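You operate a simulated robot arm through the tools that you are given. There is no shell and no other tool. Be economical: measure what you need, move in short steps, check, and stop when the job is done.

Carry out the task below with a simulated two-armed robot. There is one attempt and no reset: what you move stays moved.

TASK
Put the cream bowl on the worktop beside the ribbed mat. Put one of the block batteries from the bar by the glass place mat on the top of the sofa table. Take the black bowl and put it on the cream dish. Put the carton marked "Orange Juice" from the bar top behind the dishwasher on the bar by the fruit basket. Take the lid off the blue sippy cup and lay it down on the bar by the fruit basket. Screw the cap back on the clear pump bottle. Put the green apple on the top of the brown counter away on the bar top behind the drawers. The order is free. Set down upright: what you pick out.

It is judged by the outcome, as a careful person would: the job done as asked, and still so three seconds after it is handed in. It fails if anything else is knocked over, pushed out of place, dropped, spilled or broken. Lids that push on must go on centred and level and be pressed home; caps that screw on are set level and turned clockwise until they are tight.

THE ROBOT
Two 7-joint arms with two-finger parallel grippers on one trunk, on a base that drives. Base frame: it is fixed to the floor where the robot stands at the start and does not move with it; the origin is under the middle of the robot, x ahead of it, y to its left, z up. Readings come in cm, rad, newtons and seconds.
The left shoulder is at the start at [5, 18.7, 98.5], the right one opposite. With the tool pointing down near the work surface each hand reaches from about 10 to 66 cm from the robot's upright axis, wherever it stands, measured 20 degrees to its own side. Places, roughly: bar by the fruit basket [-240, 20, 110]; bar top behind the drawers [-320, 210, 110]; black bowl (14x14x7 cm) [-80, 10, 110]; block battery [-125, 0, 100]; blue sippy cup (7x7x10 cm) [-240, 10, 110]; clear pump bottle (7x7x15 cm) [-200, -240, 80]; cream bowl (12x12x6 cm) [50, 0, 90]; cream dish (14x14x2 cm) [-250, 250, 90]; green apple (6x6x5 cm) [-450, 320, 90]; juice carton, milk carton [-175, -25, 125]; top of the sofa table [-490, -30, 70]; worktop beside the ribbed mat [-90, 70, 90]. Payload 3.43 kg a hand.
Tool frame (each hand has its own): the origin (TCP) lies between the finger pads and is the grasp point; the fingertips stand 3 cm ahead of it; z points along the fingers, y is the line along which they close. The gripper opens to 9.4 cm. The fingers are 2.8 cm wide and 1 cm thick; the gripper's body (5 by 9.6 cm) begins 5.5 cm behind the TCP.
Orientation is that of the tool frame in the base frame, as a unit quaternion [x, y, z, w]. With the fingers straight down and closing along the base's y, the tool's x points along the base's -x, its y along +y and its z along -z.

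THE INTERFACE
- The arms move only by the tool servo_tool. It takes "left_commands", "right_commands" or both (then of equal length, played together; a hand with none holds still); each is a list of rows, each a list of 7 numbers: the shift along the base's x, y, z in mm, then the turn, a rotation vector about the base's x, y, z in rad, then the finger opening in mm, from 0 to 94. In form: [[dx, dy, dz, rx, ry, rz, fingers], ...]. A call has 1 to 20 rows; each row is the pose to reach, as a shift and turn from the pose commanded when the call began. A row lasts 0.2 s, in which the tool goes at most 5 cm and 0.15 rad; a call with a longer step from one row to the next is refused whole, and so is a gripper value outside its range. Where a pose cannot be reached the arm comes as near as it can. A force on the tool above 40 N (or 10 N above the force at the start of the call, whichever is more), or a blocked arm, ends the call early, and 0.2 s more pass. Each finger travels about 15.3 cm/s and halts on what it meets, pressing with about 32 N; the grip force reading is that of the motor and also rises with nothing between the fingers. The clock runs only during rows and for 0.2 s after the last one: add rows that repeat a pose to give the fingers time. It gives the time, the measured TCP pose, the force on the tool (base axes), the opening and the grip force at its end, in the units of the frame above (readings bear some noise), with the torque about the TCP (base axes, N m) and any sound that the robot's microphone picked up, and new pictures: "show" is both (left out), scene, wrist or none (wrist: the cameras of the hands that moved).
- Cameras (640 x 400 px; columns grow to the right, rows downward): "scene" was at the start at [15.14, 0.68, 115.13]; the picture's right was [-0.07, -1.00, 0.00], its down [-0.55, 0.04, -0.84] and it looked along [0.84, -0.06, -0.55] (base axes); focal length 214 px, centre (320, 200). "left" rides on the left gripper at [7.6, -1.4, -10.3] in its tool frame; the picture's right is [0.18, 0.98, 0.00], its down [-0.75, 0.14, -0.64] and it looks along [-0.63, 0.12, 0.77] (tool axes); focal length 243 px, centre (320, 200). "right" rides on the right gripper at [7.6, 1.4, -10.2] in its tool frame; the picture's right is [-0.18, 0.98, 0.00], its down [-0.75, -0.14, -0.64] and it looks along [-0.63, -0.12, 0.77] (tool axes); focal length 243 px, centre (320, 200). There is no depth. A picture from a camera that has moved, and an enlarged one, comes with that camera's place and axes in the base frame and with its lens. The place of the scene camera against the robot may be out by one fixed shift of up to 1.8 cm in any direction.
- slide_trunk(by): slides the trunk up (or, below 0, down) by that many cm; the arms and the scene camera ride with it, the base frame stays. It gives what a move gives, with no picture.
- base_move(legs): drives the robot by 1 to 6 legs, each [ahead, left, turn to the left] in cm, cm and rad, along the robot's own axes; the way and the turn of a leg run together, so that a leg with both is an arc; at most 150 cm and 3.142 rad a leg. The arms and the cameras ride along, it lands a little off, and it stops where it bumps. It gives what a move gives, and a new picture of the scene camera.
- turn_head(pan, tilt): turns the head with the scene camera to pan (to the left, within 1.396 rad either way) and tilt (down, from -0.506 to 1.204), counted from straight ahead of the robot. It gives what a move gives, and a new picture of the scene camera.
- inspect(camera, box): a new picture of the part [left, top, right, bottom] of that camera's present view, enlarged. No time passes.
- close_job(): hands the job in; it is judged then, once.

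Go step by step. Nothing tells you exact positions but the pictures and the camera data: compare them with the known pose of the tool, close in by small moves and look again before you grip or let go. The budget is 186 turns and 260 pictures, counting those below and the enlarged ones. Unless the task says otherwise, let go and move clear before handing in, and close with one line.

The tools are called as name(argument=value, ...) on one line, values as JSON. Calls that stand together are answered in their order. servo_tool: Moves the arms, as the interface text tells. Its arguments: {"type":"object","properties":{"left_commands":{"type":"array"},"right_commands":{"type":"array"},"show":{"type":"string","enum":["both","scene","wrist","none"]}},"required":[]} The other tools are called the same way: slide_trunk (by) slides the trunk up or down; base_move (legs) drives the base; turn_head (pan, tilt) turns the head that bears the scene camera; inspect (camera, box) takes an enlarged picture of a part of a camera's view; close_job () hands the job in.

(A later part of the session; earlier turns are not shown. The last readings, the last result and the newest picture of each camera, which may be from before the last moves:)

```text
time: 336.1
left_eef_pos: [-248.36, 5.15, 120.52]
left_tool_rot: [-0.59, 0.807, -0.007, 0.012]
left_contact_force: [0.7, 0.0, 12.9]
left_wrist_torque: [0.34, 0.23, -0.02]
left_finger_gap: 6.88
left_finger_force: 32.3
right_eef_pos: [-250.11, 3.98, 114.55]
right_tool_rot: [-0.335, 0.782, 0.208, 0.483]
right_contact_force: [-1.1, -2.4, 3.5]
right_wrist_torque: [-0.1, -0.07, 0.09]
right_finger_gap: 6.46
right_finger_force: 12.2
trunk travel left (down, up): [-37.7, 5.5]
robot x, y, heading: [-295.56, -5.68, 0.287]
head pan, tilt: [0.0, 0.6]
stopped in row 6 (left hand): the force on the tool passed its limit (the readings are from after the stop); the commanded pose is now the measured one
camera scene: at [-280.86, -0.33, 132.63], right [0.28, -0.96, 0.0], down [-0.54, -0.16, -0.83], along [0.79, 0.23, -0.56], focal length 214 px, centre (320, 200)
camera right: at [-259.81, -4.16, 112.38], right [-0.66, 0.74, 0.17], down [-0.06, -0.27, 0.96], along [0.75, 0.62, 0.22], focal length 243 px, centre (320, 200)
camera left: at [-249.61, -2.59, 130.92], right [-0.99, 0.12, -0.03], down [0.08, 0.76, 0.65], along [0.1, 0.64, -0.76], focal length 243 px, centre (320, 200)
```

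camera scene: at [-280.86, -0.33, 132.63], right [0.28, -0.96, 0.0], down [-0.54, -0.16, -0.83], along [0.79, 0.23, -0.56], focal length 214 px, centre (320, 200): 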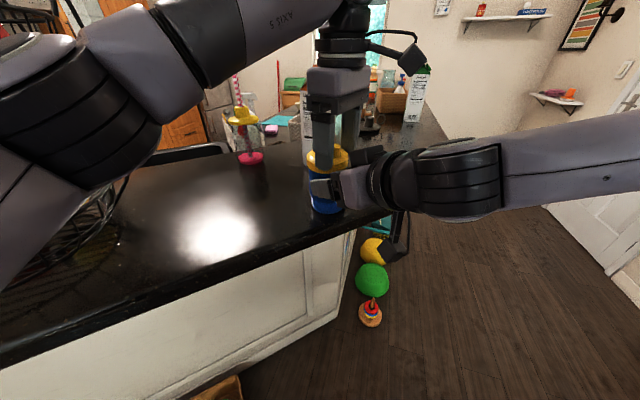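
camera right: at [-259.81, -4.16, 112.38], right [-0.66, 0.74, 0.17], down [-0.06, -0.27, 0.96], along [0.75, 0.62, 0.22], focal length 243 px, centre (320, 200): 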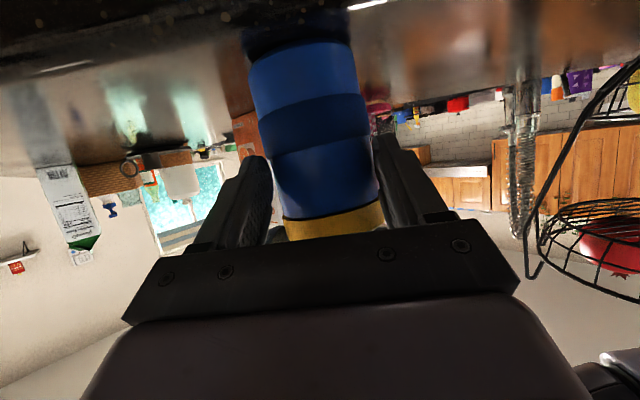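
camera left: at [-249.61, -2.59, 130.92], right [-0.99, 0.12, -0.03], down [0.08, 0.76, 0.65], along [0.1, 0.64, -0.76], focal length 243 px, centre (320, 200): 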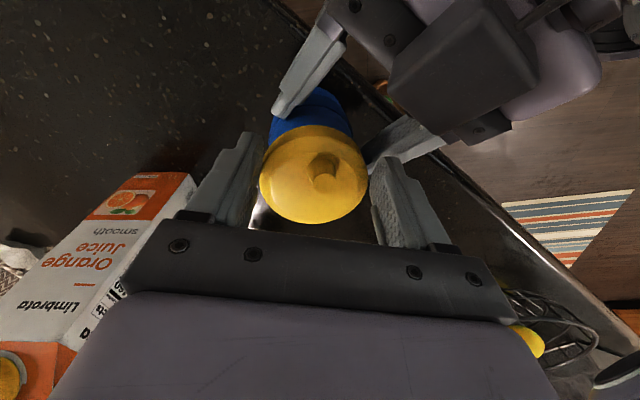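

The cup is back on the bar. Continue: close the right hand, release the left, wind back clockwise, and re-grip the lid.

servo_tool(left_commands=[[0, 0, 2, 0, 0, 0, 50], [0, 0, 2, 0, 0, 0, 50], [0, 0, 2, 0, 0, 0, 50], [0, 0, 2, 0, 0, 0, 80], [0, 0, 2, 0, 0, 0, 94], [0, 0, 0, 0, 0, -0.14, 94], [0, 0, -2, 0, 0, -0.28, 94], [0, 0, -4, 0, 0, -0.42, 94], [0, 0, -6, 0, 0, -0.56, 94], [0, 0, -7, 0, 0, -0.7, 94], [0, 0, -7, 0, 0, -0.84, 94], [0, 0, -7, 0, 0, -0.96, 94], [0, 0, -7, 0, 0, -0.96, 75], [0, 0, -7, 0, 0, -0.96, 55], [0, 0, -7, 0, 0, -0.96, 50], [0, 0, -7, 0, 0, -0.96, 50]], right_commands=[[0, 0, 0, 0, 0, 0, 50], [0, 0, 0, 0, 0, 0, 50], [0, 0, 0, 0, 0, 0, 50], [0, 0, 0, 0, 0, 0, 50], [0, 0, 0, 0, 0, 0, 50], [0, 0, 0, 0, 0, 0, 50], [0, 0, 0, 0, 0, 0, 50], [0, 0, 0, 0, 0, 0, 50], [0, 0, 0, 0, 0, 0, 50], [0, 0, 0, 0, 0, 0, 50], [0, 0, 0, 0, 0, 0, 50], [0, 0, 0, 0, 0, 0, 50], [0, 0, 0, 0, 0, 0, 50], [0, 0, 0, 0, 0, 0, 50], [0, 0, 0, 0, 0, 0, 50], [0, 0, 0, 0, 0, 0, 50]], show="wrist")

```text
time: 339.2
left_eef_pos: [-248.41, 5.86, 119.84]
left_tool_rot: [-0.156, 0.988, -0.001, 0.007]
left_contact_force: [-2.1, 3.9, 3.5]
left_wrist_torque: [0.19, 0.08, 0.11]
left_finger_gap: 7.09
left_finger_force: 18.4
right_eef_pos: [-249.73, 3.68, 114.15]
right_tool_rot: [-0.328, 0.788, 0.201, 0.481]
right_contact_force: [0.2, -3.4, 2.8]
right_wrist_torque: [-0.08, 0.1, -0.18]
right_finger_gap: 6.38
right_finger_force: 32.2
trunk travel left (down, up): [-37.7, 5.5]
robot x, y, heading: [-295.4, -5.59, 0.283]
head pan, tilt: [0.0, 0.6]
stopped in row 15 (left hand): the force on the tool passed its limit (the readings are from after the stop); the commanded pose is now the measured one
camera right: at [-259.53, -4.31, 112.15], right [-0.64, 0.75, 0.17], down [-0.06, -0.26, 0.96], along [0.77, 0.6, 0.21], focal length 243 px, centre (320, 200)
camera left: at [-255.3, 2.16, 130.18], right [-0.48, 0.88, -0.01], down [0.66, 0.37, 0.65], along [0.57, 0.31, -0.76], focal length 243 px, centre (320, 200)
```

right: 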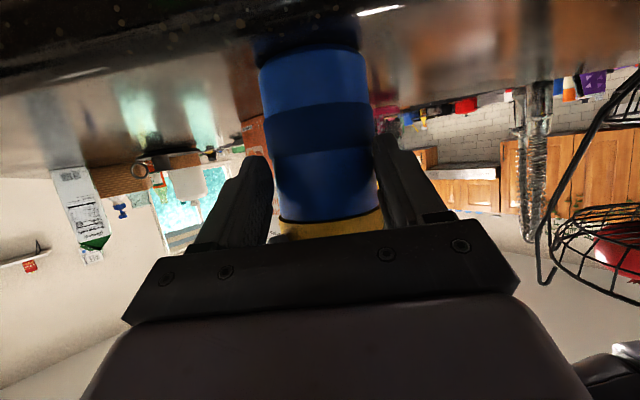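
left: 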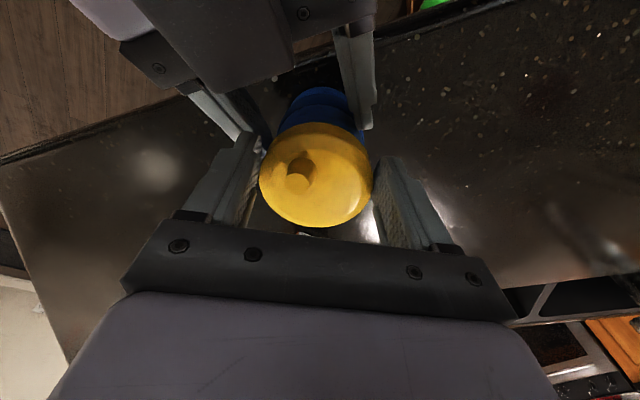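

The off-centre spout lets me track the lid's rotation. Now close and twist counter-clockwise by about 0.95 rad.

servo_tool(left_commands=[[0, 0, 0, 0, 0, 0, 50], [0, 0, 0, 0, 0, 0.13, 50], [0, 0, 0, 0, 0, 0.26, 50], [0, 0, 0, 0, 0, 0.39, 50], [0, 0, 0, 0, 0, 0.52, 50], [0, 0, 0, 0, 0, 0.65, 50], [0, 0, 0, 0, 0, 0.78, 50], [0, 0, 0, 0, 0, 0.92, 50], [0, 0, 0, 0, 0, 0.92, 50]], show="wrist")

```text
time: 341.2
left_eef_pos: [-248.12, 5.7, 119.89]
left_tool_rot: [-0.579, 0.815, -0.007, 0.009]
left_contact_force: [26.8, -18.4, 11.3]
left_wrist_torque: [-0.82, -1.3, -0.45]
left_finger_gap: 6.98
left_finger_force: 31.8
right_eef_pos: [-250.3, 4.09, 113.99]
right_tool_rot: [-0.338, 0.785, 0.209, 0.476]
right_contact_force: [-30.6, 19.1, -0.4]
right_wrist_torque: [-0.27, 0.19, 1.36]
right_finger_gap: 6.05
right_finger_force: 31.8
trunk travel left (down, up): [-37.7, 5.5]
robot x, y, heading: [-295.28, -5.66, 0.283]
head pan, tilt: [0.0, 0.6]
camera left: at [-249.57, -1.99, 130.27], right [-0.99, 0.15, -0.02], down [0.1, 0.76, 0.64], along [0.11, 0.63, -0.76], focal length 243 px, centre (320, 200)
```

left: 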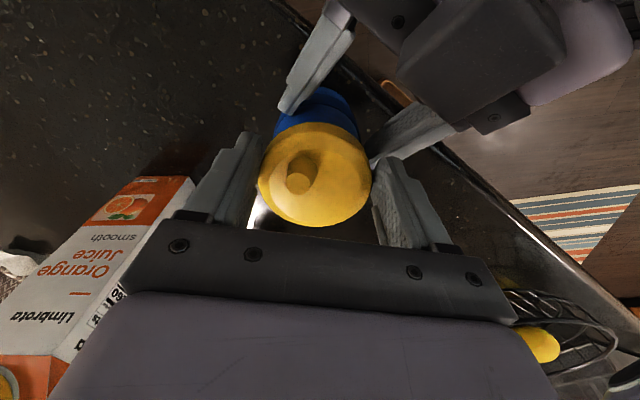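

The lid turned with the hand. Check by pulling up again.

servo_tool(left_commands=[[0, 0, 0, 0, 0, -0.06, 50], [0, 0, 5, 0, 0, -0.06, 50], [0, 0, 10, 0, 0, -0.06, 50], [0, 0, 15, 0, 0, -0.06, 50], [0, 0, 20, 0, 0, -0.06, 50], [0, 0, 25, 0, 0, -0.06, 50]], show="wrist")

inspect(camera="scene", box=[230, 90, 430, 215])

```text
time: 342.6
left_eef_pos: [-248.3, 5.7, 122.39]
left_tool_rot: [-0.552, 0.834, 0.0, 0.006]
left_contact_force: [2.8, 0.0, 3.4]
left_wrist_torque: [-0.06, -0.26, -0.07]
left_finger_gap: 5.16
left_finger_force: 1.3
right_eef_pos: [-249.35, 3.41, 113.97]
right_tool_rot: [-0.325, 0.791, 0.2, 0.479]
right_contact_force: [-3.4, 2.8, -4.2]
right_wrist_torque: [-0.24, 0.12, 0.14]
right_finger_gap: 5.15
right_finger_force: 1.3
trunk travel left (down, up): [-37.7, 5.5]
robot x, y, heading: [-295.0, -5.73, 0.283]
head pan, tilt: [0.0, 0.6]
camera left: at [-250.09, -1.94, 132.72], right [-0.98, 0.21, -0.01], down [0.16, 0.74, 0.65], along [0.14, 0.63, -0.76], focal length 243 px, centre (320, 200)
```

left: 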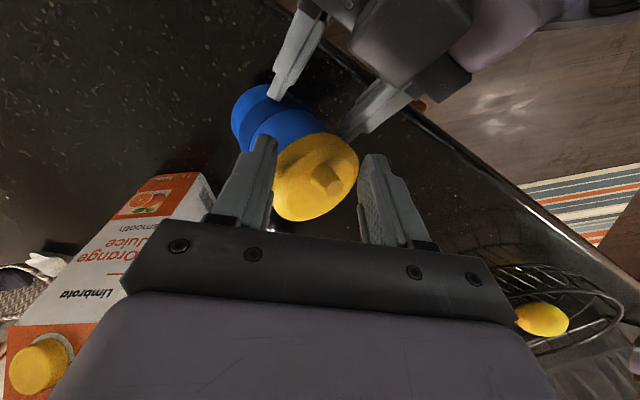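

```text
3.20 times, centred on (330, 152) of scene
camera zoom: at [-280.7, -0.26, 132.62], right [0.28, -0.96, 0.0], down [-0.54, -0.16, -0.82], along [0.79, 0.23, -0.57], focal length 686 px, centre (288, 352)
```

zoom: 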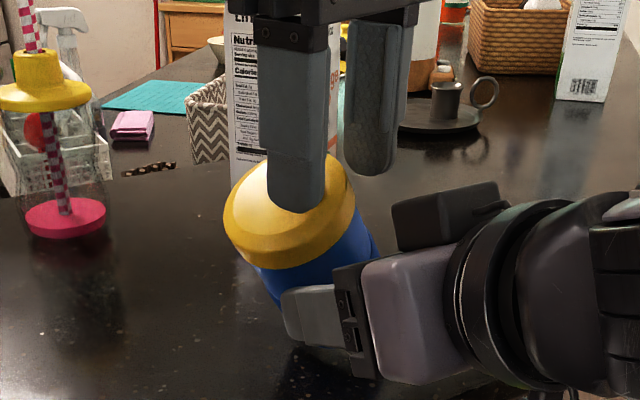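

The cup has slipped and is tilting. I'll close the left hand on the lid immediately to catch it.

servo_tool(left_commands=[[0, 0, 0, 0, 0, 0, 0], [0, 0, 0, 0, 0, 0, 0]], show="both")

```text
time: 343.2
left_eef_pos: [-248.22, 5.71, 122.27]
left_tool_rot: [-0.553, 0.833, 0.0, 0.006]
left_contact_force: [4.9, 1.4, 6.2]
left_wrist_torque: [0.19, -0.36, -0.12]
left_finger_gap: 3.45
left_finger_force: 32.7
right_eef_pos: [-249.64, 3.68, 114.03]
right_tool_rot: [-0.329, 0.789, 0.201, 0.479]
right_contact_force: [-5.0, -1.1, -6.2]
right_wrist_torque: [-0.23, 0.04, 0.23]
right_finger_gap: 5.18
right_finger_force: 1.5
trunk travel left (down, up): [-37.7, 5.5]
robot x, y, heading: [-295.12, -5.69, 0.289]
head pan, tilt: [0.0, 0.6]
camera scene: at [-280.72, -0.24, 132.62], right [0.28, -0.96, 0.0], down [-0.54, -0.16, -0.83], along [0.79, 0.23, -0.56], focal length 214 px, centre (320, 200)
camera left: at [-250.01, -1.88, 132.63], right [-0.98, 0.21, -0.01], down [0.15, 0.74, 0.65], along [0.14, 0.63, -0.76], focal length 243 px, centre (320, 200)
```

scene: 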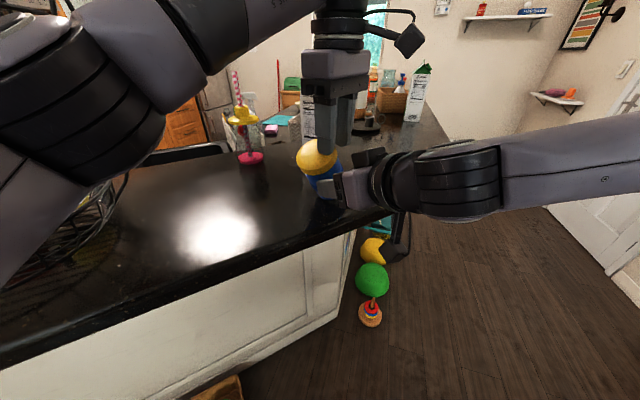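
left: 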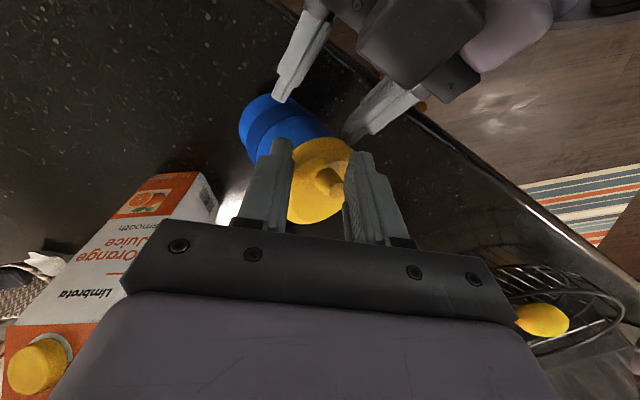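

The left hand now pinches the lid firmly (32 N). I'll lift gently 3 cm and check what it holds.

servo_tool(left_commands=[[0, 0, 10, 0, 0, 0, 0], [0, 0, 20, 0, 0, 0, 0], [0, 0, 30, 0, 0, 0, 0]], show="wrist")

inspect(camera="scene", box=[230, 90, 430, 215])

```text
time: 344.0
left_eef_pos: [-247.97, 6.71, 125.58]
left_tool_rot: [-0.559, 0.829, -0.005, 0.004]
left_contact_force: [0.0, 1.0, 0.5]
left_wrist_torque: [-0.01, 0.0, -0.01]
left_finger_gap: 0.0
left_finger_force: 31.6
right_eef_pos: [-249.68, 3.7, 114.25]
right_tool_rot: [-0.328, 0.787, 0.202, 0.482]
right_contact_force: [-0.7, -0.1, -0.2]
right_wrist_torque: [0.02, 0.02, -0.04]
right_finger_gap: 5.01
right_finger_force: 0.1
trunk travel left (down, up): [-37.7, 5.5]
robot x, y, heading: [-295.37, -5.96, 0.281]
head pan, tilt: [0.0, 0.6]
camera left: at [-249.78, -0.87, 135.93], right [-0.98, 0.2, -0.01], down [0.14, 0.75, 0.64], along [0.14, 0.63, -0.77], focal length 243 px, centre (320, 200)
```

left: 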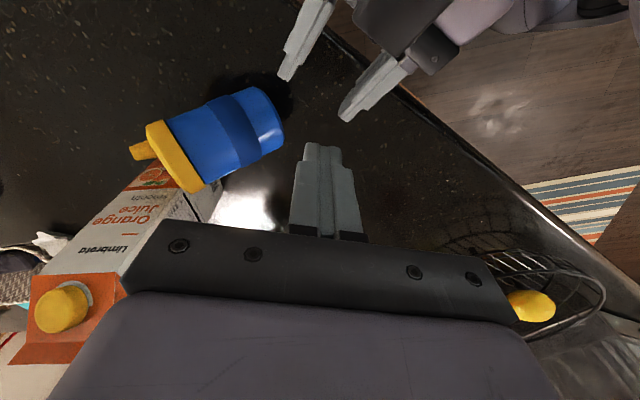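

```text
3.20 times, centred on (330, 152) of scene
camera zoom: at [-280.74, -0.2, 132.62], right [0.28, -0.96, 0.0], down [-0.54, -0.16, -0.83], along [0.79, 0.23, -0.56], focal length 686 px, centre (288, 352)
```

zoom: 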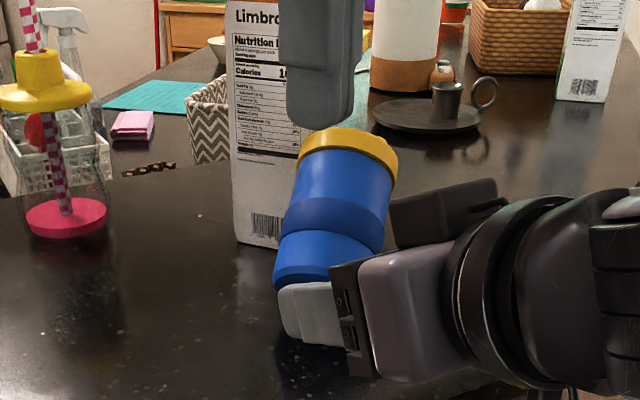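

The cup has tipped onto its side on the bar. I'll see where it settles before recovering it.

servo_tool(left_commands=[[-15, 15, 0, 0, 0, 0, 0], [-35, 35, 0, 0, 0, 0, 0]], show="both")

```text
time: 344.6
left_eef_pos: [-251.72, 9.13, 125.44]
left_tool_rot: [-0.552, 0.834, -0.001, 0.007]
left_contact_force: [-0.2, -0.6, -0.4]
left_wrist_torque: [0.0, -0.01, 0.03]
left_finger_gap: 0.0
left_finger_force: 31.5
right_eef_pos: [-249.77, 3.73, 114.24]
right_tool_rot: [-0.328, 0.788, 0.201, 0.481]
right_contact_force: [-0.3, 0.0, 0.4]
right_wrist_torque: [-0.01, 0.03, -0.01]
right_finger_gap: 5.01
right_finger_force: 0.1
trunk travel left (down, up): [-37.7, 5.5]
robot x, y, heading: [-295.36, -5.64, 0.289]
head pan, tilt: [0.0, 0.6]
camera scene: at [-280.75, -0.22, 132.62], right [0.28, -0.96, 0.0], down [-0.54, -0.16, -0.83], along [0.79, 0.23, -0.56], focal length 214 px, centre (320, 200)
camera left: at [-253.56, 1.5, 135.59], right [-0.98, 0.21, -0.01], down [0.16, 0.74, 0.65], along [0.14, 0.63, -0.76], focal length 243 px, centre (320, 200)
```

scene: 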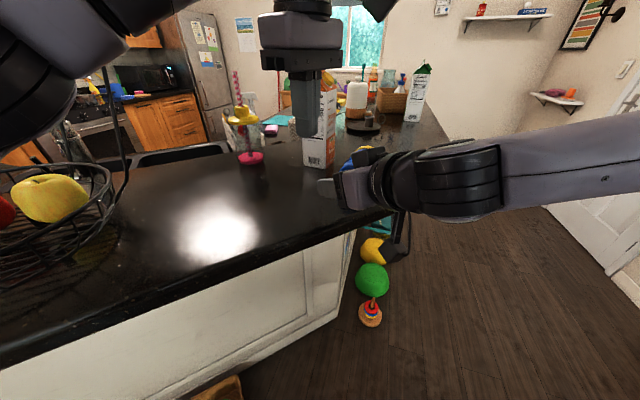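
left: 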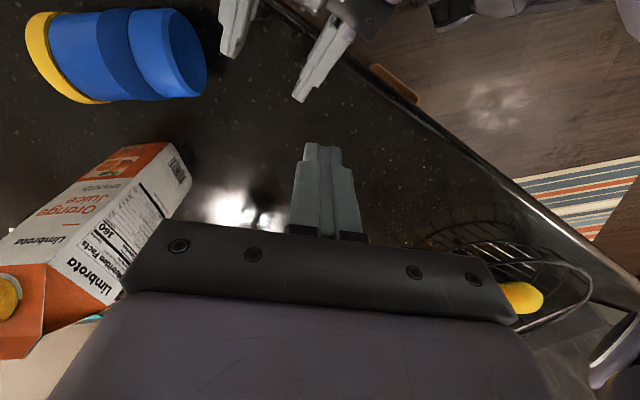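

The cup lies at about [-234, 2] and may be rolling toward the edge. I'll quickly bring the right hand in front of it as a stop.

servo_tool(right_commands=[[31, -37, -6, 0, 0, 0, 60], [62, -74, -12, 0, 0, 0, 70], [93, -111, -18, 0, 0, 0, 80]], show="both")

```text
time: 345.4
left_eef_pos: [-251.57, 9.14, 125.25]
left_tool_rot: [-0.553, 0.833, 0.0, 0.006]
left_contact_force: [0.4, -1.1, -0.6]
left_wrist_torque: [0.0, 0.0, 0.0]
left_finger_gap: 0.0
left_finger_force: 32.2
right_eef_pos: [-240.36, -7.5, 112.54]
right_tool_rot: [-0.328, 0.787, 0.202, 0.482]
right_contact_force: [0.0, -0.7, 0.1]
right_wrist_torque: [0.02, -0.01, 0.01]
right_finger_gap: 8.0
right_finger_force: 0.1
trunk travel left (down, up): [-37.7, 5.5]
robot x, y, heading: [-295.28, -5.64, 0.283]
head pan, tilt: [0.0, 0.6]
camera scene: at [-280.71, -0.31, 132.62], right [0.28, -0.96, 0.0], down [-0.54, -0.16, -0.83], along [0.79, 0.23, -0.56], focal length 214 px, centre (320, 200)
camera right: at [-250.15, -15.47, 110.48], right [-0.64, 0.75, 0.17], down [-0.06, -0.26, 0.96], along [0.77, 0.61, 0.21], focal length 243 px, centre (320, 200)
```

scene: 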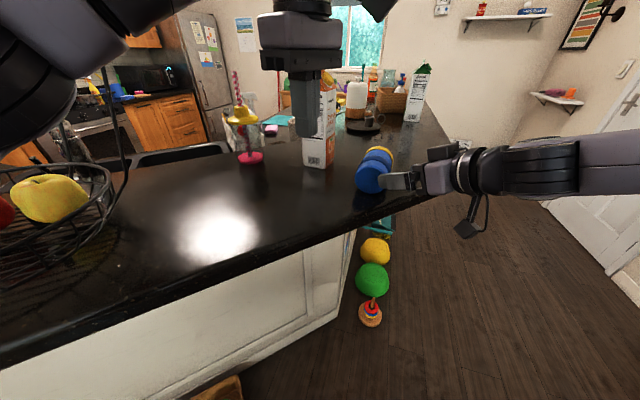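
right: 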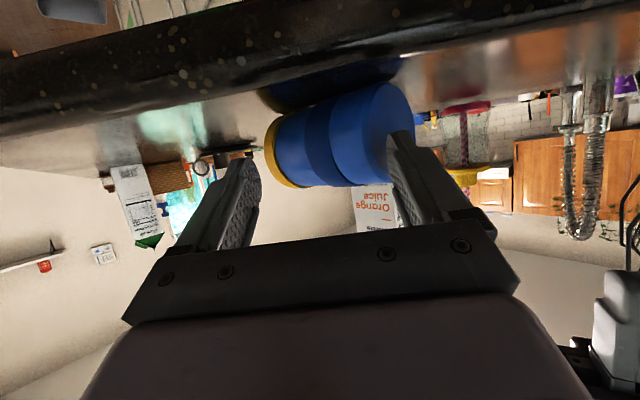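

The cup has nearly stopped against the right hand at about [-236, -0.5], lid pointing away. Let me look closely at the lid joint.

inspect(camera="scene", box=[330, 130, 430, 205])

inspect(camera="right", box=[240, 60, 440, 210])

```text
5.33 times, centred on (380, 168) of scene
camera zoom: at [-280.71, -0.31, 132.62], right [0.28, -0.96, 0.0], down [-0.54, -0.16, -0.83], along [0.79, 0.23, -0.56], focal length 1144 px, centre (0, 373)
```

zoom: 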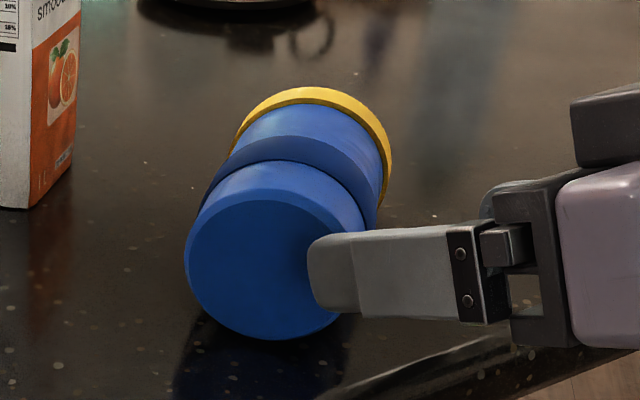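

```text
2.67 times, centred on (340, 135) of right
camera zoom: at [-250.15, -15.47, 110.48], right [-0.64, 0.75, 0.17], down [-0.06, -0.26, 0.96], along [0.77, 0.61, 0.21], focal length 647 px, centre (267, 373)
```

zoom: 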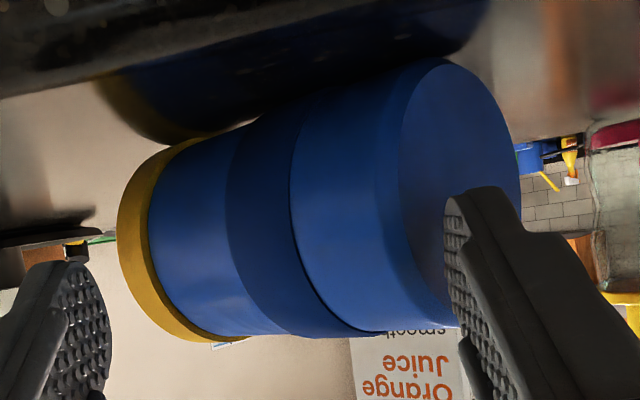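

The cup is at rest on a level surface. I'll withdraw the right hand carefully along its axis, raise it, and re-position the robot to face the bar squarely with the cup slightly right.

servo_tool(right_commands=[[-10, -10, 0, 0, 0, 0, 94], [-35, -35, 5, 0, 0, 0, 94], [-65, -65, 20, 0, 0, 0, 94], [-80, -80, 55, 0, 0, 0, 94], [-85, -85, 80, 0, 0, 0, 94]], show="none")

base_move(legs=[[-6, -4, 0], [0, 0, 0.5], [0, -27, 0]])

```text
time: 346.6
left_eef_pos: [-251.69, 9.1, 125.3]
left_tool_rot: [-0.553, 0.833, 0.0, 0.007]
left_contact_force: [0.3, 0.1, 0.5]
left_wrist_torque: [0.05, 0.0, -0.02]
left_finger_gap: 0.0
left_finger_force: 32.2
right_eef_pos: [-248.81, -16.04, 120.5]
right_tool_rot: [-0.327, 0.788, 0.201, 0.482]
right_contact_force: [0.1, 0.1, -0.7]
right_wrist_torque: [-0.03, 0.0, -0.02]
right_finger_gap: 9.39
right_finger_force: 0.0
trunk travel left (down, up): [-37.7, 5.5]
robot x, y, heading: [-295.22, -5.9, 0.287]
head pan, tilt: [0.0, 0.6]
```

```text
time: 350.6
left_eef_pos: [-249.58, 3.4, 125.25]
left_tool_rot: [0.741, -0.672, -0.001, -0.005]
left_contact_force: [0.3, 1.0, 0.4]
left_wrist_torque: [0.0, 0.04, 0.0]
left_finger_gap: 0.0
left_finger_force: 31.7
right_eef_pos: [-235.06, -17.32, 120.51]
right_tool_rot: [-0.512, 0.683, 0.314, 0.417]
right_contact_force: [0.3, 0.4, -0.6]
right_wrist_torque: [0.03, -0.01, 0.01]
right_finger_gap: 9.39
right_finger_force: 0.1
trunk travel left (down, up): [-37.7, 5.5]
robot x, y, heading: [-281.3, -30.22, 0.783]
head pan, tilt: [0.0, 0.6]
camera scene: at [-269.91, -18.77, 132.62], right [0.7, -0.71, 0.0], down [-0.4, -0.4, -0.83], along [0.58, 0.58, -0.56], focal length 214 px, centre (320, 200)
```

scene: 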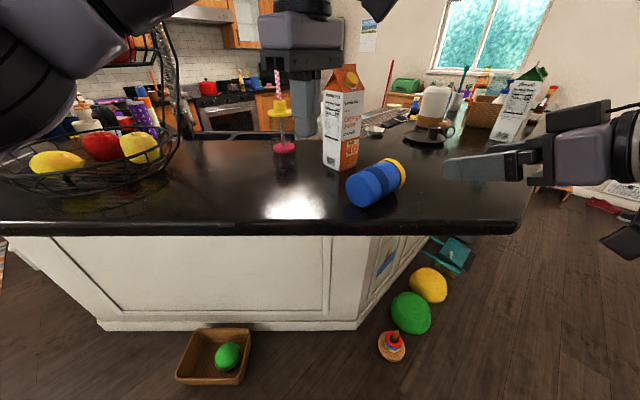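

The cup is stable on its side, axis along +x, lid away. I'll turn the right hand to point straight down, then yaw it so that its "forward" matches the lid direction.

servo_tool(right_commands=[[-4, 2, 5, -0.132, 0.038, 0, 94], [-8, 4, 10, -0.263, 0.076, 0, 94], [-12, 6, 15, -0.395, 0.114, 0, 94], [-16, 8, 20, -0.527, 0.153, 0, 94], [-20, 10, 25, -0.658, 0.191, 0, 94], [-24, 12, 30, -0.79, 0.229, 0, 94], [-28, 13, 35, -0.921, 0.267, 0, 94], [-30, 13, 35, -1.053, 0.305, 0, 94], [-30, 13, 35, -1.053, 0.305, 0, 94]], show="none")

servo_tool(right_commands=[[0, 0, 0, 0, 0, -0.14, 94], [5, 10, 0, 0, 0, -0.28, 94], [10, 20, 0, 0, 0, -0.42, 94], [15, 30, 0, 0, 0, -0.56, 94], [20, 40, 0, 0, 0, -0.7, 94], [25, 50, 0, 0, 0, -0.84, 94], [30, 60, 0, 0, 0, -0.98, 94], [35, 80, 0, 0, 0, -1.12, 94], [40, 100, 0, 0, 0, -1.26, 94], [45, 120, 0, 0, 0, -1.38, 94], [50, 140, 0, 0, 0, -1.38, 94], [50, 145, 0, 0, 0, -1.38, 94]], show="wrist")

```text
time: 352.6
left_eef_pos: [-249.64, 3.39, 125.31]
left_tool_rot: [0.741, -0.671, -0.002, -0.006]
left_contact_force: [-0.1, 0.7, 0.8]
left_wrist_torque: [0.0, -0.01, 0.0]
left_finger_gap: 0.0
left_finger_force: 31.9
right_eef_pos: [-238.09, -16.17, 124.01]
right_tool_rot: [-0.599, 0.8, -0.001, 0.0]
right_contact_force: [0.6, -0.5, -0.5]
right_wrist_torque: [-0.01, -0.03, -0.02]
right_finger_gap: 9.38
right_finger_force: 0.2
trunk travel left (down, up): [-37.7, 5.5]
robot x, y, heading: [-281.0, -30.29, 0.784]
head pan, tilt: [0.0, 0.6]
```

```text
time: 355.2
left_eef_pos: [-249.61, 3.49, 125.22]
left_tool_rot: [0.741, -0.672, -0.002, -0.006]
left_contact_force: [0.1, -1.1, -0.1]
left_wrist_torque: [-0.04, -0.01, -0.02]
left_finger_gap: 0.01
left_finger_force: 32.4
right_eef_pos: [-233.22, -12.69, 121.73]
right_tool_rot: [0.047, 0.999, 0.0, 0.0]
right_contact_force: [0.5, 0.0, 0.3]
right_wrist_torque: [-0.03, 0.01, -0.02]
right_finger_gap: 9.4
right_finger_force: 0.0
right hand out of reach, approached as far as the arm can: row 4, 5, 6, 7, 8, 9, 10, 11, 12
trunk travel left (down, up): [-37.7, 5.5]
robot x, y, heading: [-280.95, -30.16, 0.779]
head pan, tilt: [0.0, 0.6]
camera right: at [-240.59, -10.65, 132.03], right [0.28, 0.96, 0.0], down [0.74, -0.21, 0.64], along [0.62, -0.18, -0.77], focal length 243 px, centre (320, 200)
```

right: 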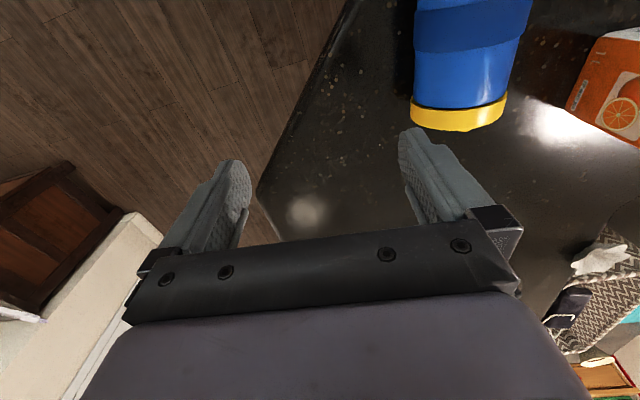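

The cup's axis is at y≈-1.8; I want to grasp it at x≈-233.8. I'll shift the base to bring the hand over it.

base_move(legs=[[6.5, 7.5, 0]])

servo_tool(right_commands=[[0, 10, 0, 0, 0, 0, 94], [0, 15, 0, 0, 0, 0, 94]], show="wrist")

```text
time: 356.3
left_eef_pos: [-250.24, 13.41, 125.22]
left_tool_rot: [0.74, -0.672, -0.001, -0.006]
left_contact_force: [0.7, 0.4, 0.5]
left_wrist_torque: [0.0, -0.01, 0.0]
left_finger_gap: 0.0
left_finger_force: 31.7
right_eef_pos: [-233.83, -2.78, 121.73]
right_tool_rot: [0.046, 0.999, -0.001, 0.0]
right_contact_force: [-0.2, 1.2, 0.5]
right_wrist_torque: [-0.02, -0.01, -0.06]
right_finger_gap: 9.41
right_finger_force: 0.1
trunk travel left (down, up): [-37.7, 5.5]
robot x, y, heading: [-281.34, -20.4, 0.778]
head pan, tilt: [0.0, 0.6]
camera scene: at [-270.66, -8.71, 132.61], right [0.71, -0.71, 0.0], down [-0.4, -0.4, -0.82], along [0.58, 0.58, -0.57], focal length 214 px, centre (320, 200)
```

scene: 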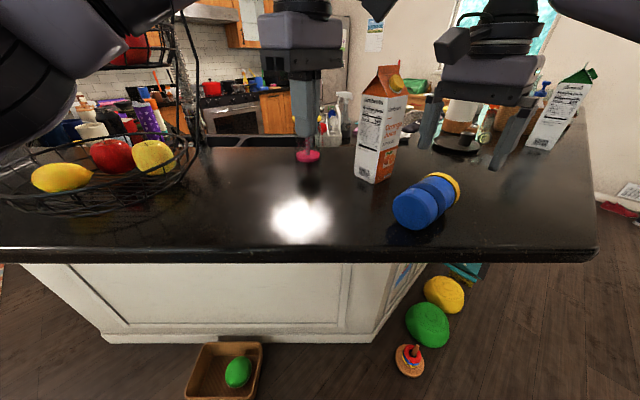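

```text
time: 356.9
left_eef_pos: [-250.32, 13.48, 125.3]
left_tool_rot: [0.74, -0.672, -0.002, -0.006]
left_contact_force: [0.3, -1.4, -0.9]
left_wrist_torque: [-0.01, 0.03, 0.0]
left_finger_gap: 0.02
left_finger_force: 31.9
right_eef_pos: [-233.75, -2.58, 121.56]
right_tool_rot: [0.046, 0.999, 0.0, 0.0]
right_contact_force: [-1.4, -0.2, 0.4]
right_wrist_torque: [-0.03, 0.01, -0.02]
right_finger_gap: 9.4
right_finger_force: 0.0
right hand out of reach, approached as far as the arm can: row 1, 2
trunk travel left (down, up): [-37.7, 5.5]
robot x, y, heading: [-281.57, -20.6, 0.784]
head pan, tilt: [0.0, 0.6]
camera right: at [-241.25, -0.54, 131.64], right [0.27, 0.96, 0.0], down [0.74, -0.21, 0.64], along [0.62, -0.18, -0.77], focal length 243 px, centre (320, 200)
```

right: 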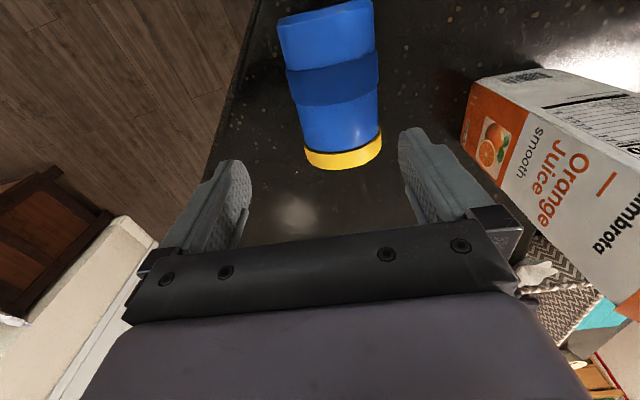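

Aligned. Shift 1 cm in y and descend over the body, then close.

servo_tool(right_commands=[[-4, 6, -30, 0, 0, 0, 94], [-4, 11, -60, 0, 0, 0, 94], [-4, 11, -90, 0, 0, 0, 94], [-4, 11, -106, 0, 0, 0, 94], [-4, 11, -106, 0, 0, 0, 75], [-4, 11, -106, 0, 0, 0, 50], [-4, 11, -106, 0, 0, 0, 50], [-4, 11, -106, 0, 0, 0, 50]], show="wrist")

```text
time: 358.7
left_eef_pos: [-250.3, 13.43, 125.28]
left_tool_rot: [0.74, -0.672, -0.001, -0.006]
left_contact_force: [-0.4, 0.7, 0.2]
left_wrist_torque: [-0.02, 0.0, -0.03]
left_finger_gap: 0.03
left_finger_force: 31.7
right_eef_pos: [-234.17, -1.52, 110.77]
right_tool_rot: [0.046, 0.999, 0.0, 0.0]
right_contact_force: [-0.2, 0.0, 0.1]
right_wrist_torque: [0.01, 0.0, 0.01]
right_finger_gap: 6.85
right_finger_force: 32.2
trunk travel left (down, up): [-37.7, 5.5]
robot x, y, heading: [-281.34, -20.29, 0.78]
head pan, tilt: [0.0, 0.6]
camera right: at [-241.65, 0.61, 121.07], right [0.27, 0.96, 0.0], down [0.74, -0.21, 0.64], along [0.62, -0.18, -0.77], focal length 243 px, centre (320, 200)
```

right: 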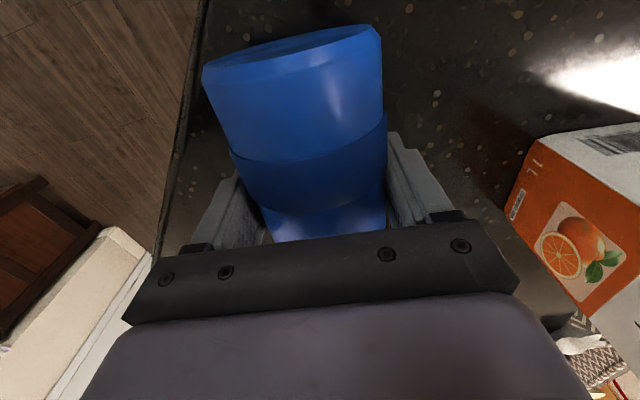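

The cup body is held (6.9 cm). Lift it, yaw toward the robot's heading, and move the left hand out of the way.

servo_tool(right_commands=[[0, 0, 35, 0, 0, 0, 40], [0, 0, 75, 0, 0, 0, 40], [-10, 4, 95, 0, 0, 0.14, 40], [-25, 9, 100, 0, 0, 0.28, 40], [-40, 15, 105, 0, 0, 0.42, 40], [-55, 22, 110, 0, 0, 0.56, 40], [-72, 30, 112, 0, 0, 0.7, 40], [-88, 37, 112, 0, 0, 0.86, 40], [-88, 37, 112, 0, 0, 0.86, 40]], left_commands=[[-30, 8, 0, 0, 0, 0, 0], [-60, 16, 0, 0, 0, 0, 0], [-90, 24, 0, 0, 0, 0, 0], [-120, 32, 0, 0, 0, 0, 0], [-150, 40, 0, 0, 0, 0, 0], [-180, 50, 0, 0, 0, 0, 0], [-180, 50, 0, 0, 0, 0, 0], [-180, 50, 0, 0, 0, 0, 0], [-180, 50, 0, 0, 0, 0, 0]], show="none")

```text
refused: row 8 steps farther than a row can; nothing moved
```

servo_tool(right_commands=[[0, 0, 35, 0, 0, 0, 40], [0, 0, 75, 0, 0, 0, 40], [-10, 4, 95, 0, 0, 0.14, 40], [-25, 9, 100, 0, 0, 0.28, 40], [-40, 15, 105, 0, 0, 0.42, 40], [-55, 22, 110, 0, 0, 0.56, 40], [-72, 30, 112, 0, 0, 0.7, 40], [-88, 37, 112, 0, 0, 0.84, 40], [-88, 37, 112, 0, 0, 0.86, 40]], left_commands=[[-30, 8, 0, 0, 0, 0, 0], [-60, 16, 0, 0, 0, 0, 0], [-90, 24, 0, 0, 0, 0, 0], [-120, 32, 0, 0, 0, 0, 0], [-150, 40, 0, 0, 0, 0, 0], [-180, 50, 0, 0, 0, 0, 0], [-180, 50, 0, 0, 0, 0, 0], [-180, 50, 0, 0, 0, 0, 0], [-180, 50, 0, 0, 0, 0, 0]], show="none")

```text
time: 360.7
left_eef_pos: [-268.26, 18.49, 125.2]
left_tool_rot: [0.74, -0.672, -0.002, -0.006]
left_contact_force: [0.9, 0.5, -0.3]
left_wrist_torque: [-0.03, 0.02, -0.03]
left_finger_gap: 0.0
left_finger_force: 31.8
right_eef_pos: [-240.78, -3.77, 121.43]
right_tool_rot: [-0.373, 0.928, 0.0, 0.0]
right_contact_force: [0.2, 0.5, -1.4]
right_wrist_torque: [0.0, 0.02, 0.02]
right_finger_gap: 6.83
right_finger_force: 32.0
right hand out of reach, approached as far as the arm can: row 3, 4, 5, 6, 7, 8, 9
trunk travel left (down, up): [-37.7, 5.5]
robot x, y, heading: [-281.57, -20.38, 0.785]
head pan, tilt: [0.0, 0.6]
```

Now pitch the right hand forward by 90° so the cup becomes upright, lid up.

servo_tool(right_commands=[[-2, 5, 0, 0.099, -0.103, 0, 40], [-4, 10, 0, 0.198, -0.206, 0, 40], [-6, 15, 0, 0.297, -0.309, 0, 40], [-8, 20, 0, 0.396, -0.412, 0, 40], [-10, 25, 0, 0.495, -0.515, 0, 40], [-12, 30, 0, 0.594, -0.618, 0, 40], [-14, 35, 0, 0.693, -0.721, 0, 40], [-16, 40, 0, 0.792, -0.824, 0, 40], [-18, 45, 0, 0.89, -0.928, 0, 40], [-20, 50, 0, 0.989, -1.031, 0, 40], [-22, 55, 0, 1.085, -1.132, 0, 40], [-22, 55, 0, 1.085, -1.132, 0, 40]], show="scene")

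```text
time: 363.3
left_eef_pos: [-268.3, 18.38, 125.22]
left_tool_rot: [0.741, -0.672, -0.001, -0.005]
left_contact_force: [-0.2, 0.7, -1.2]
left_wrist_torque: [-0.02, -0.02, -0.03]
left_finger_gap: 0.0
left_finger_force: 32.2
right_eef_pos: [-242.6, 1.15, 121.49]
right_tool_rot: [-0.265, 0.656, 0.263, 0.655]
right_contact_force: [-0.4, -0.2, -0.9]
right_wrist_torque: [0.0, 0.01, -0.01]
right_finger_gap: 6.84
right_finger_force: 31.6
right hand out of reach, approached as far as the arm can: row 11, 12
trunk travel left (down, up): [-37.7, 5.5]
robot x, y, heading: [-281.23, -20.55, 0.787]
head pan, tilt: [0.0, 0.6]
camera scene: at [-270.64, -8.78, 132.62], right [0.71, -0.71, 0.0], down [-0.4, -0.4, -0.82], along [0.58, 0.58, -0.57], focal length 214 px, centre (320, 200)
```

scene: 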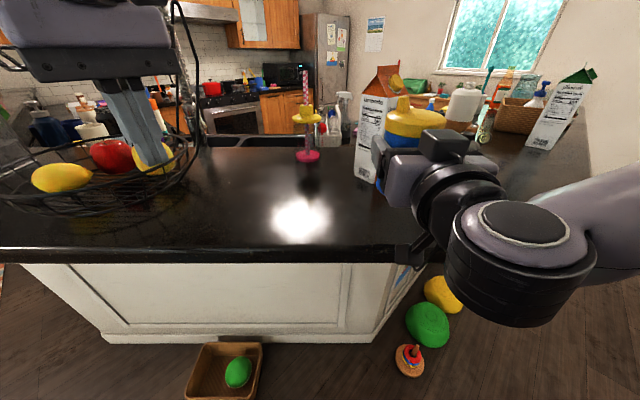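

The cup is now upright in the right hand. For a proper lid attempt with both arms in comfortable reach, I'll back away from the bar 20 cm and lower the cup in front of me.

base_move(legs=[[-20, 0, 0]])

servo_tool(right_commands=[[-8, 9, -22, 0, 0, 0.07, 40], [-16, 18, -45, 0, 0, 0.14, 40], [-24, 27, -68, 0, 0, 0.21, 40], [-32, 36, -90, 0, 0, 0.28, 40], [-40, 45, -113, 0, 0, 0.34, 40], [-48, 52, -135, 0, 0, 0.4, 40], [-48, 52, -135, 0, 0, 0.4, 40]], left_commands=[[20, -10, -5, 0, 0, -0.1, 40], [40, -20, -10, 0, 0, -0.2, 60], [60, -30, -15, 0, 0, -0.3, 80], [80, -40, -20, 0, 0, -0.4, 94], [95, -50, -25, 0, 0, -0.5, 94], [105, -55, -30, 0, 0, -0.6, 94], [105, -55, -30, 0, 0, -0.7, 94]], show="scene")

```text
time: 364.9
left_eef_pos: [-282.43, 4.26, 125.1]
left_tool_rot: [0.741, -0.672, -0.001, -0.007]
left_contact_force: [0.6, -0.8, 0.5]
left_wrist_torque: [0.01, -0.03, -0.03]
left_finger_gap: 0.0
left_finger_force: 32.2
right_eef_pos: [-256.77, -13.02, 121.56]
right_tool_rot: [-0.266, 0.656, 0.263, 0.655]
right_contact_force: [0.1, -1.0, -0.6]
right_wrist_torque: [0.03, 0.03, -0.02]
right_finger_gap: 6.87
right_finger_force: 32.2
trunk travel left (down, up): [-37.7, 5.5]
robot x, y, heading: [-295.52, -34.48, 0.78]
head pan, tilt: [0.0, 0.6]
camera scene: at [-284.88, -22.96, 132.63], right [0.7, -0.71, 0.0], down [-0.4, -0.4, -0.83], along [0.59, 0.58, -0.56], focal length 214 px, centre (320, 200)
```

scene: 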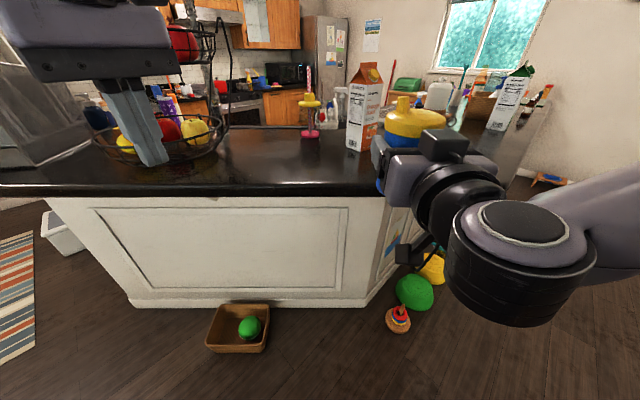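

```text
time: 366.5
left_eef_pos: [-271.85, -1.19, 122.26]
left_tool_rot: [-0.464, 0.886, 0.0, 0.006]
left_contact_force: [0.5, 0.0, 0.1]
left_wrist_torque: [0.01, -0.02, -0.01]
left_finger_gap: 9.39
left_finger_force: 0.2
right_eef_pos: [-262.04, -9.95, 120.57]
right_tool_rot: [-0.392, 0.593, 0.386, 0.588]
right_contact_force: [0.5, -0.2, 0.8]
right_wrist_torque: [-0.02, 0.0, 0.05]
right_finger_gap: 6.83
right_finger_force: 32.0
right hand out of reach, approached as far as the arm can: row 1, 2, 3, 4, 5, 6, 7
trunk travel left (down, up): [-37.7, 5.5]
robot x, y, heading: [-295.61, -34.6, 0.783]
head pan, tilt: [0.0, 0.6]
camera scene: at [-284.81, -22.89, 132.62], right [0.7, -0.71, 0.0], down [-0.4, -0.4, -0.82], along [0.59, 0.58, -0.57], focal length 214 px, centre (320, 200)
```

scene: 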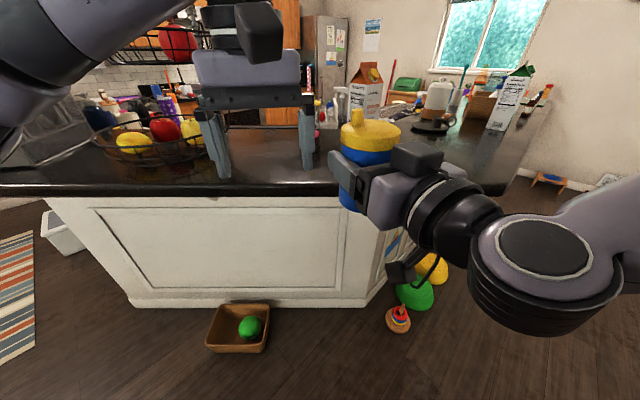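

The right hand stays at this height, but the lid is within the left arm's reach here. Bring the left hand above the lid.

servo_tool(left_commands=[[0, 0, 30, 0, 0, -0.1, 94], [0, 0, 60, 0, 0, -0.2, 94], [20, -17, 78, 0, 0, -0.3, 94], [50, -42, 78, 0, 0, -0.3, 94], [80, -67, 78, 0, 0, -0.3, 94], [100, -83, 78, 0, 0, -0.3, 94], [100, -83, 78, 0, 0, -0.3, 94]], show="wrist")

```text
time: 368.3
left_eef_pos: [-263.19, -6.11, 132.44]
left_tool_rot: [-0.356, 0.934, -0.028, 0.027]
left_contact_force: [-0.6, 0.6, 0.0]
left_wrist_torque: [0.01, -0.06, -0.01]
left_finger_gap: 9.41
left_finger_force: 0.0
right_eef_pos: [-261.97, -10.09, 120.47]
right_tool_rot: [-0.391, 0.593, 0.385, 0.589]
right_contact_force: [-0.1, -0.8, -1.2]
right_wrist_torque: [0.03, 0.0, -0.05]
right_finger_gap: 6.81
right_finger_force: 31.8
trunk travel left (down, up): [-37.7, 5.5]
robot x, y, heading: [-295.44, -34.66, 0.781]
head pan, tilt: [0.0, 0.6]
stopped in row 7 (left hand): the arm was blocked; the commanded pose is now the measured one
camera left: at [-268.61, -11.89, 142.57], right [-0.79, 0.61, -0.07], down [0.42, 0.63, 0.65], along [0.45, 0.48, -0.75], focal length 243 px, centre (320, 200)
```

left: 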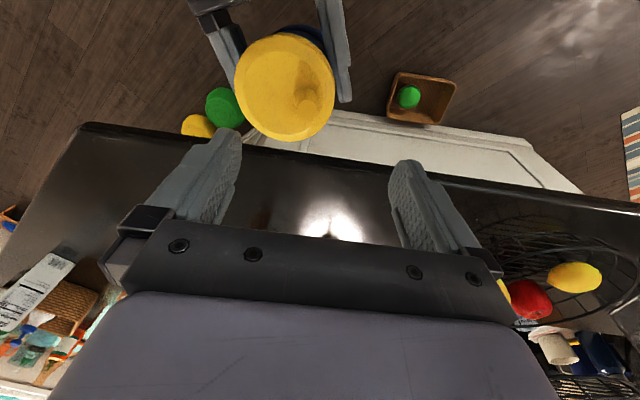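

servo_tool(left_commands=[[0, -10, -12, 0.016, 0.035, 0, 94], [3, -22, -22, 0.033, 0.07, 0, 94], [6, -33, -25, 0.033, 0.07, 0, 94], [9, -41, -25, 0.033, 0.07, 0, 94], [9, -41, -25, 0.033, 0.07, 0, 94]], show="wrist")

```text
time: 369.7
left_eef_pos: [-263.26, -6.46, 132.14]
left_tool_rot: [-0.384, 0.923, -0.029, 0.017]
left_contact_force: [-0.2, 0.2, 0.0]
left_wrist_torque: [0.01, 0.02, -0.01]
left_finger_gap: 9.4
left_finger_force: 0.0
right_eef_pos: [-262.04, -9.89, 120.5]
right_tool_rot: [-0.391, 0.593, 0.385, 0.589]
right_contact_force: [-0.4, 0.3, -0.7]
right_wrist_torque: [-0.03, 0.04, 0.01]
right_finger_gap: 6.83
right_finger_force: 31.8
trunk travel left (down, up): [-37.7, 5.5]
robot x, y, heading: [-295.92, -34.34, 0.783]
head pan, tilt: [0.0, 0.6]
stopped in row 5 (left hand): the arm was blocked; the commanded pose is now the measured one
camera left: at [-268.21, -12.6, 142.5], right [-0.83, 0.56, -0.07], down [0.4, 0.66, 0.64], along [0.4, 0.5, -0.77], focal length 243 px, centre (320, 200)
```

left: 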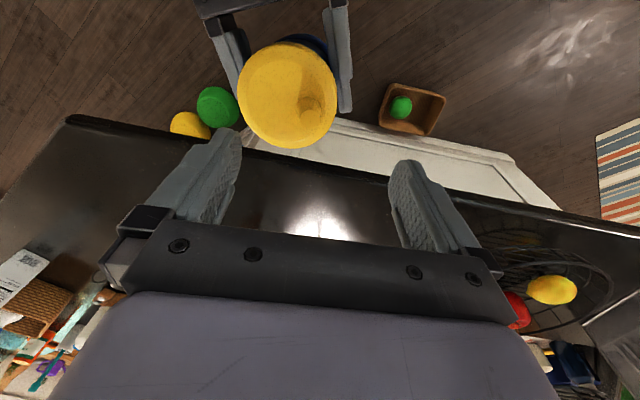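

The left arm is blocked here too. I'll set the cup safely back on the bar now and do the pump bottle next, returning to the lid if budget allows. First the left hand goes aside, then I drive back to the bar edge.

servo_tool(left_commands=[[-30, 20, 0, 0, 0, 0, 60], [-65, 45, 0, 0, 0, 0, 30], [-100, 70, 0, 0, 0, 0, 10], [-130, 90, 0, 0, 0, 0, 10], [-160, 105, 0, 0, 0, 0, 10]], show="none")

base_move(legs=[[21, 0, 0]])

slide_trunk(by=-5.5)

inspect(camera="scene", box=[240, 100, 480, 250])

```text
time: 370.9
left_eef_pos: [-279.34, 3.8, 131.8]
left_tool_rot: [-0.384, 0.923, -0.028, 0.016]
left_contact_force: [-0.5, 0.7, -0.8]
left_wrist_torque: [-0.01, 0.0, 0.03]
left_finger_gap: 1.0
left_finger_force: 0.1
right_eef_pos: [-262.07, -10.01, 120.57]
right_tool_rot: [-0.391, 0.593, 0.385, 0.589]
right_contact_force: [0.9, 0.5, -0.9]
right_wrist_torque: [-0.03, -0.01, -0.02]
right_finger_gap: 6.83
right_finger_force: 31.7
trunk travel left (down, up): [-37.7, 5.5]
robot x, y, heading: [-295.53, -34.55, 0.782]
head pan, tilt: [0.0, 0.6]
```

```text
time: 372.6
left_eef_pos: [-264.29, 18.58, 131.92]
left_tool_rot: [-0.384, 0.923, -0.027, 0.015]
left_contact_force: [0.5, -0.6, -0.4]
left_wrist_torque: [0.02, 0.03, 0.0]
left_finger_gap: 0.99
left_finger_force: 0.2
right_eef_pos: [-247.13, 5.02, 120.46]
right_tool_rot: [-0.392, 0.593, 0.386, 0.588]
right_contact_force: [-0.3, 0.4, -1.8]
right_wrist_torque: [-0.02, 0.0, 0.04]
right_finger_gap: 6.84
right_finger_force: 31.6
trunk travel left (down, up): [-37.7, 5.5]
robot x, y, heading: [-280.71, -19.94, 0.783]
head pan, tilt: [0.0, 0.6]
camera scene: at [-269.88, -8.0, 132.61], right [0.71, -0.71, 0.0], down [-0.4, -0.4, -0.82], along [0.58, 0.58, -0.57], focal length 214 px, centre (320, 200)
```

scene: 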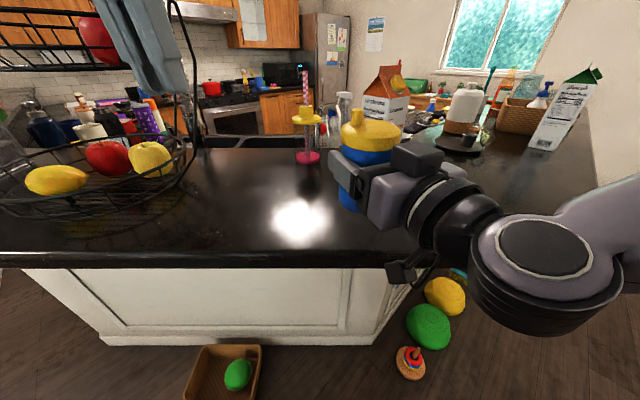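

```text
time: 373.5
left_eef_pos: [-264.24, 18.61, 126.38]
left_tool_rot: [-0.384, 0.923, -0.026, 0.016]
left_contact_force: [-0.1, 1.1, -0.6]
left_wrist_torque: [-0.03, -0.01, -0.01]
left_finger_gap: 0.99
left_finger_force: 0.0
right_eef_pos: [-247.17, 4.89, 115.01]
right_tool_rot: [-0.391, 0.593, 0.386, 0.589]
right_contact_force: [0.1, -0.1, -1.4]
right_wrist_torque: [-0.02, 0.03, 0.01]
right_finger_gap: 6.85
right_finger_force: 32.3
trunk travel left (down, up): [-32.2, 11.0]
robot x, y, heading: [-280.85, -19.6, 0.787]
head pan, tilt: [0.0, 0.6]
```

```text
2.67 times, centred on (360, 175) of scene
camera zoom: at [-269.94, -8.06, 127.12], right [0.71, -0.71, 0.0], down [-0.4, -0.4, -0.83], along [0.58, 0.58, -0.56], focal length 572 px, centre (213, 267)
```

zoom: 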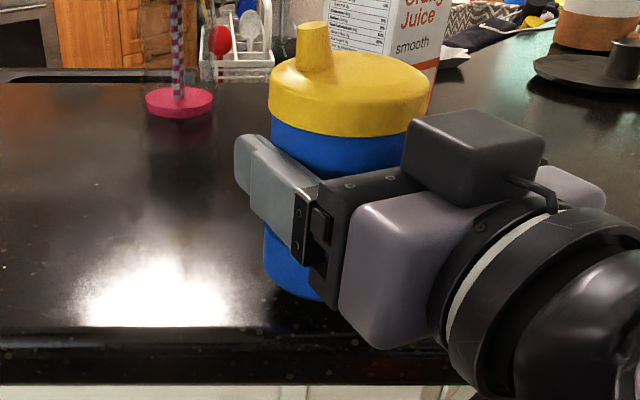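

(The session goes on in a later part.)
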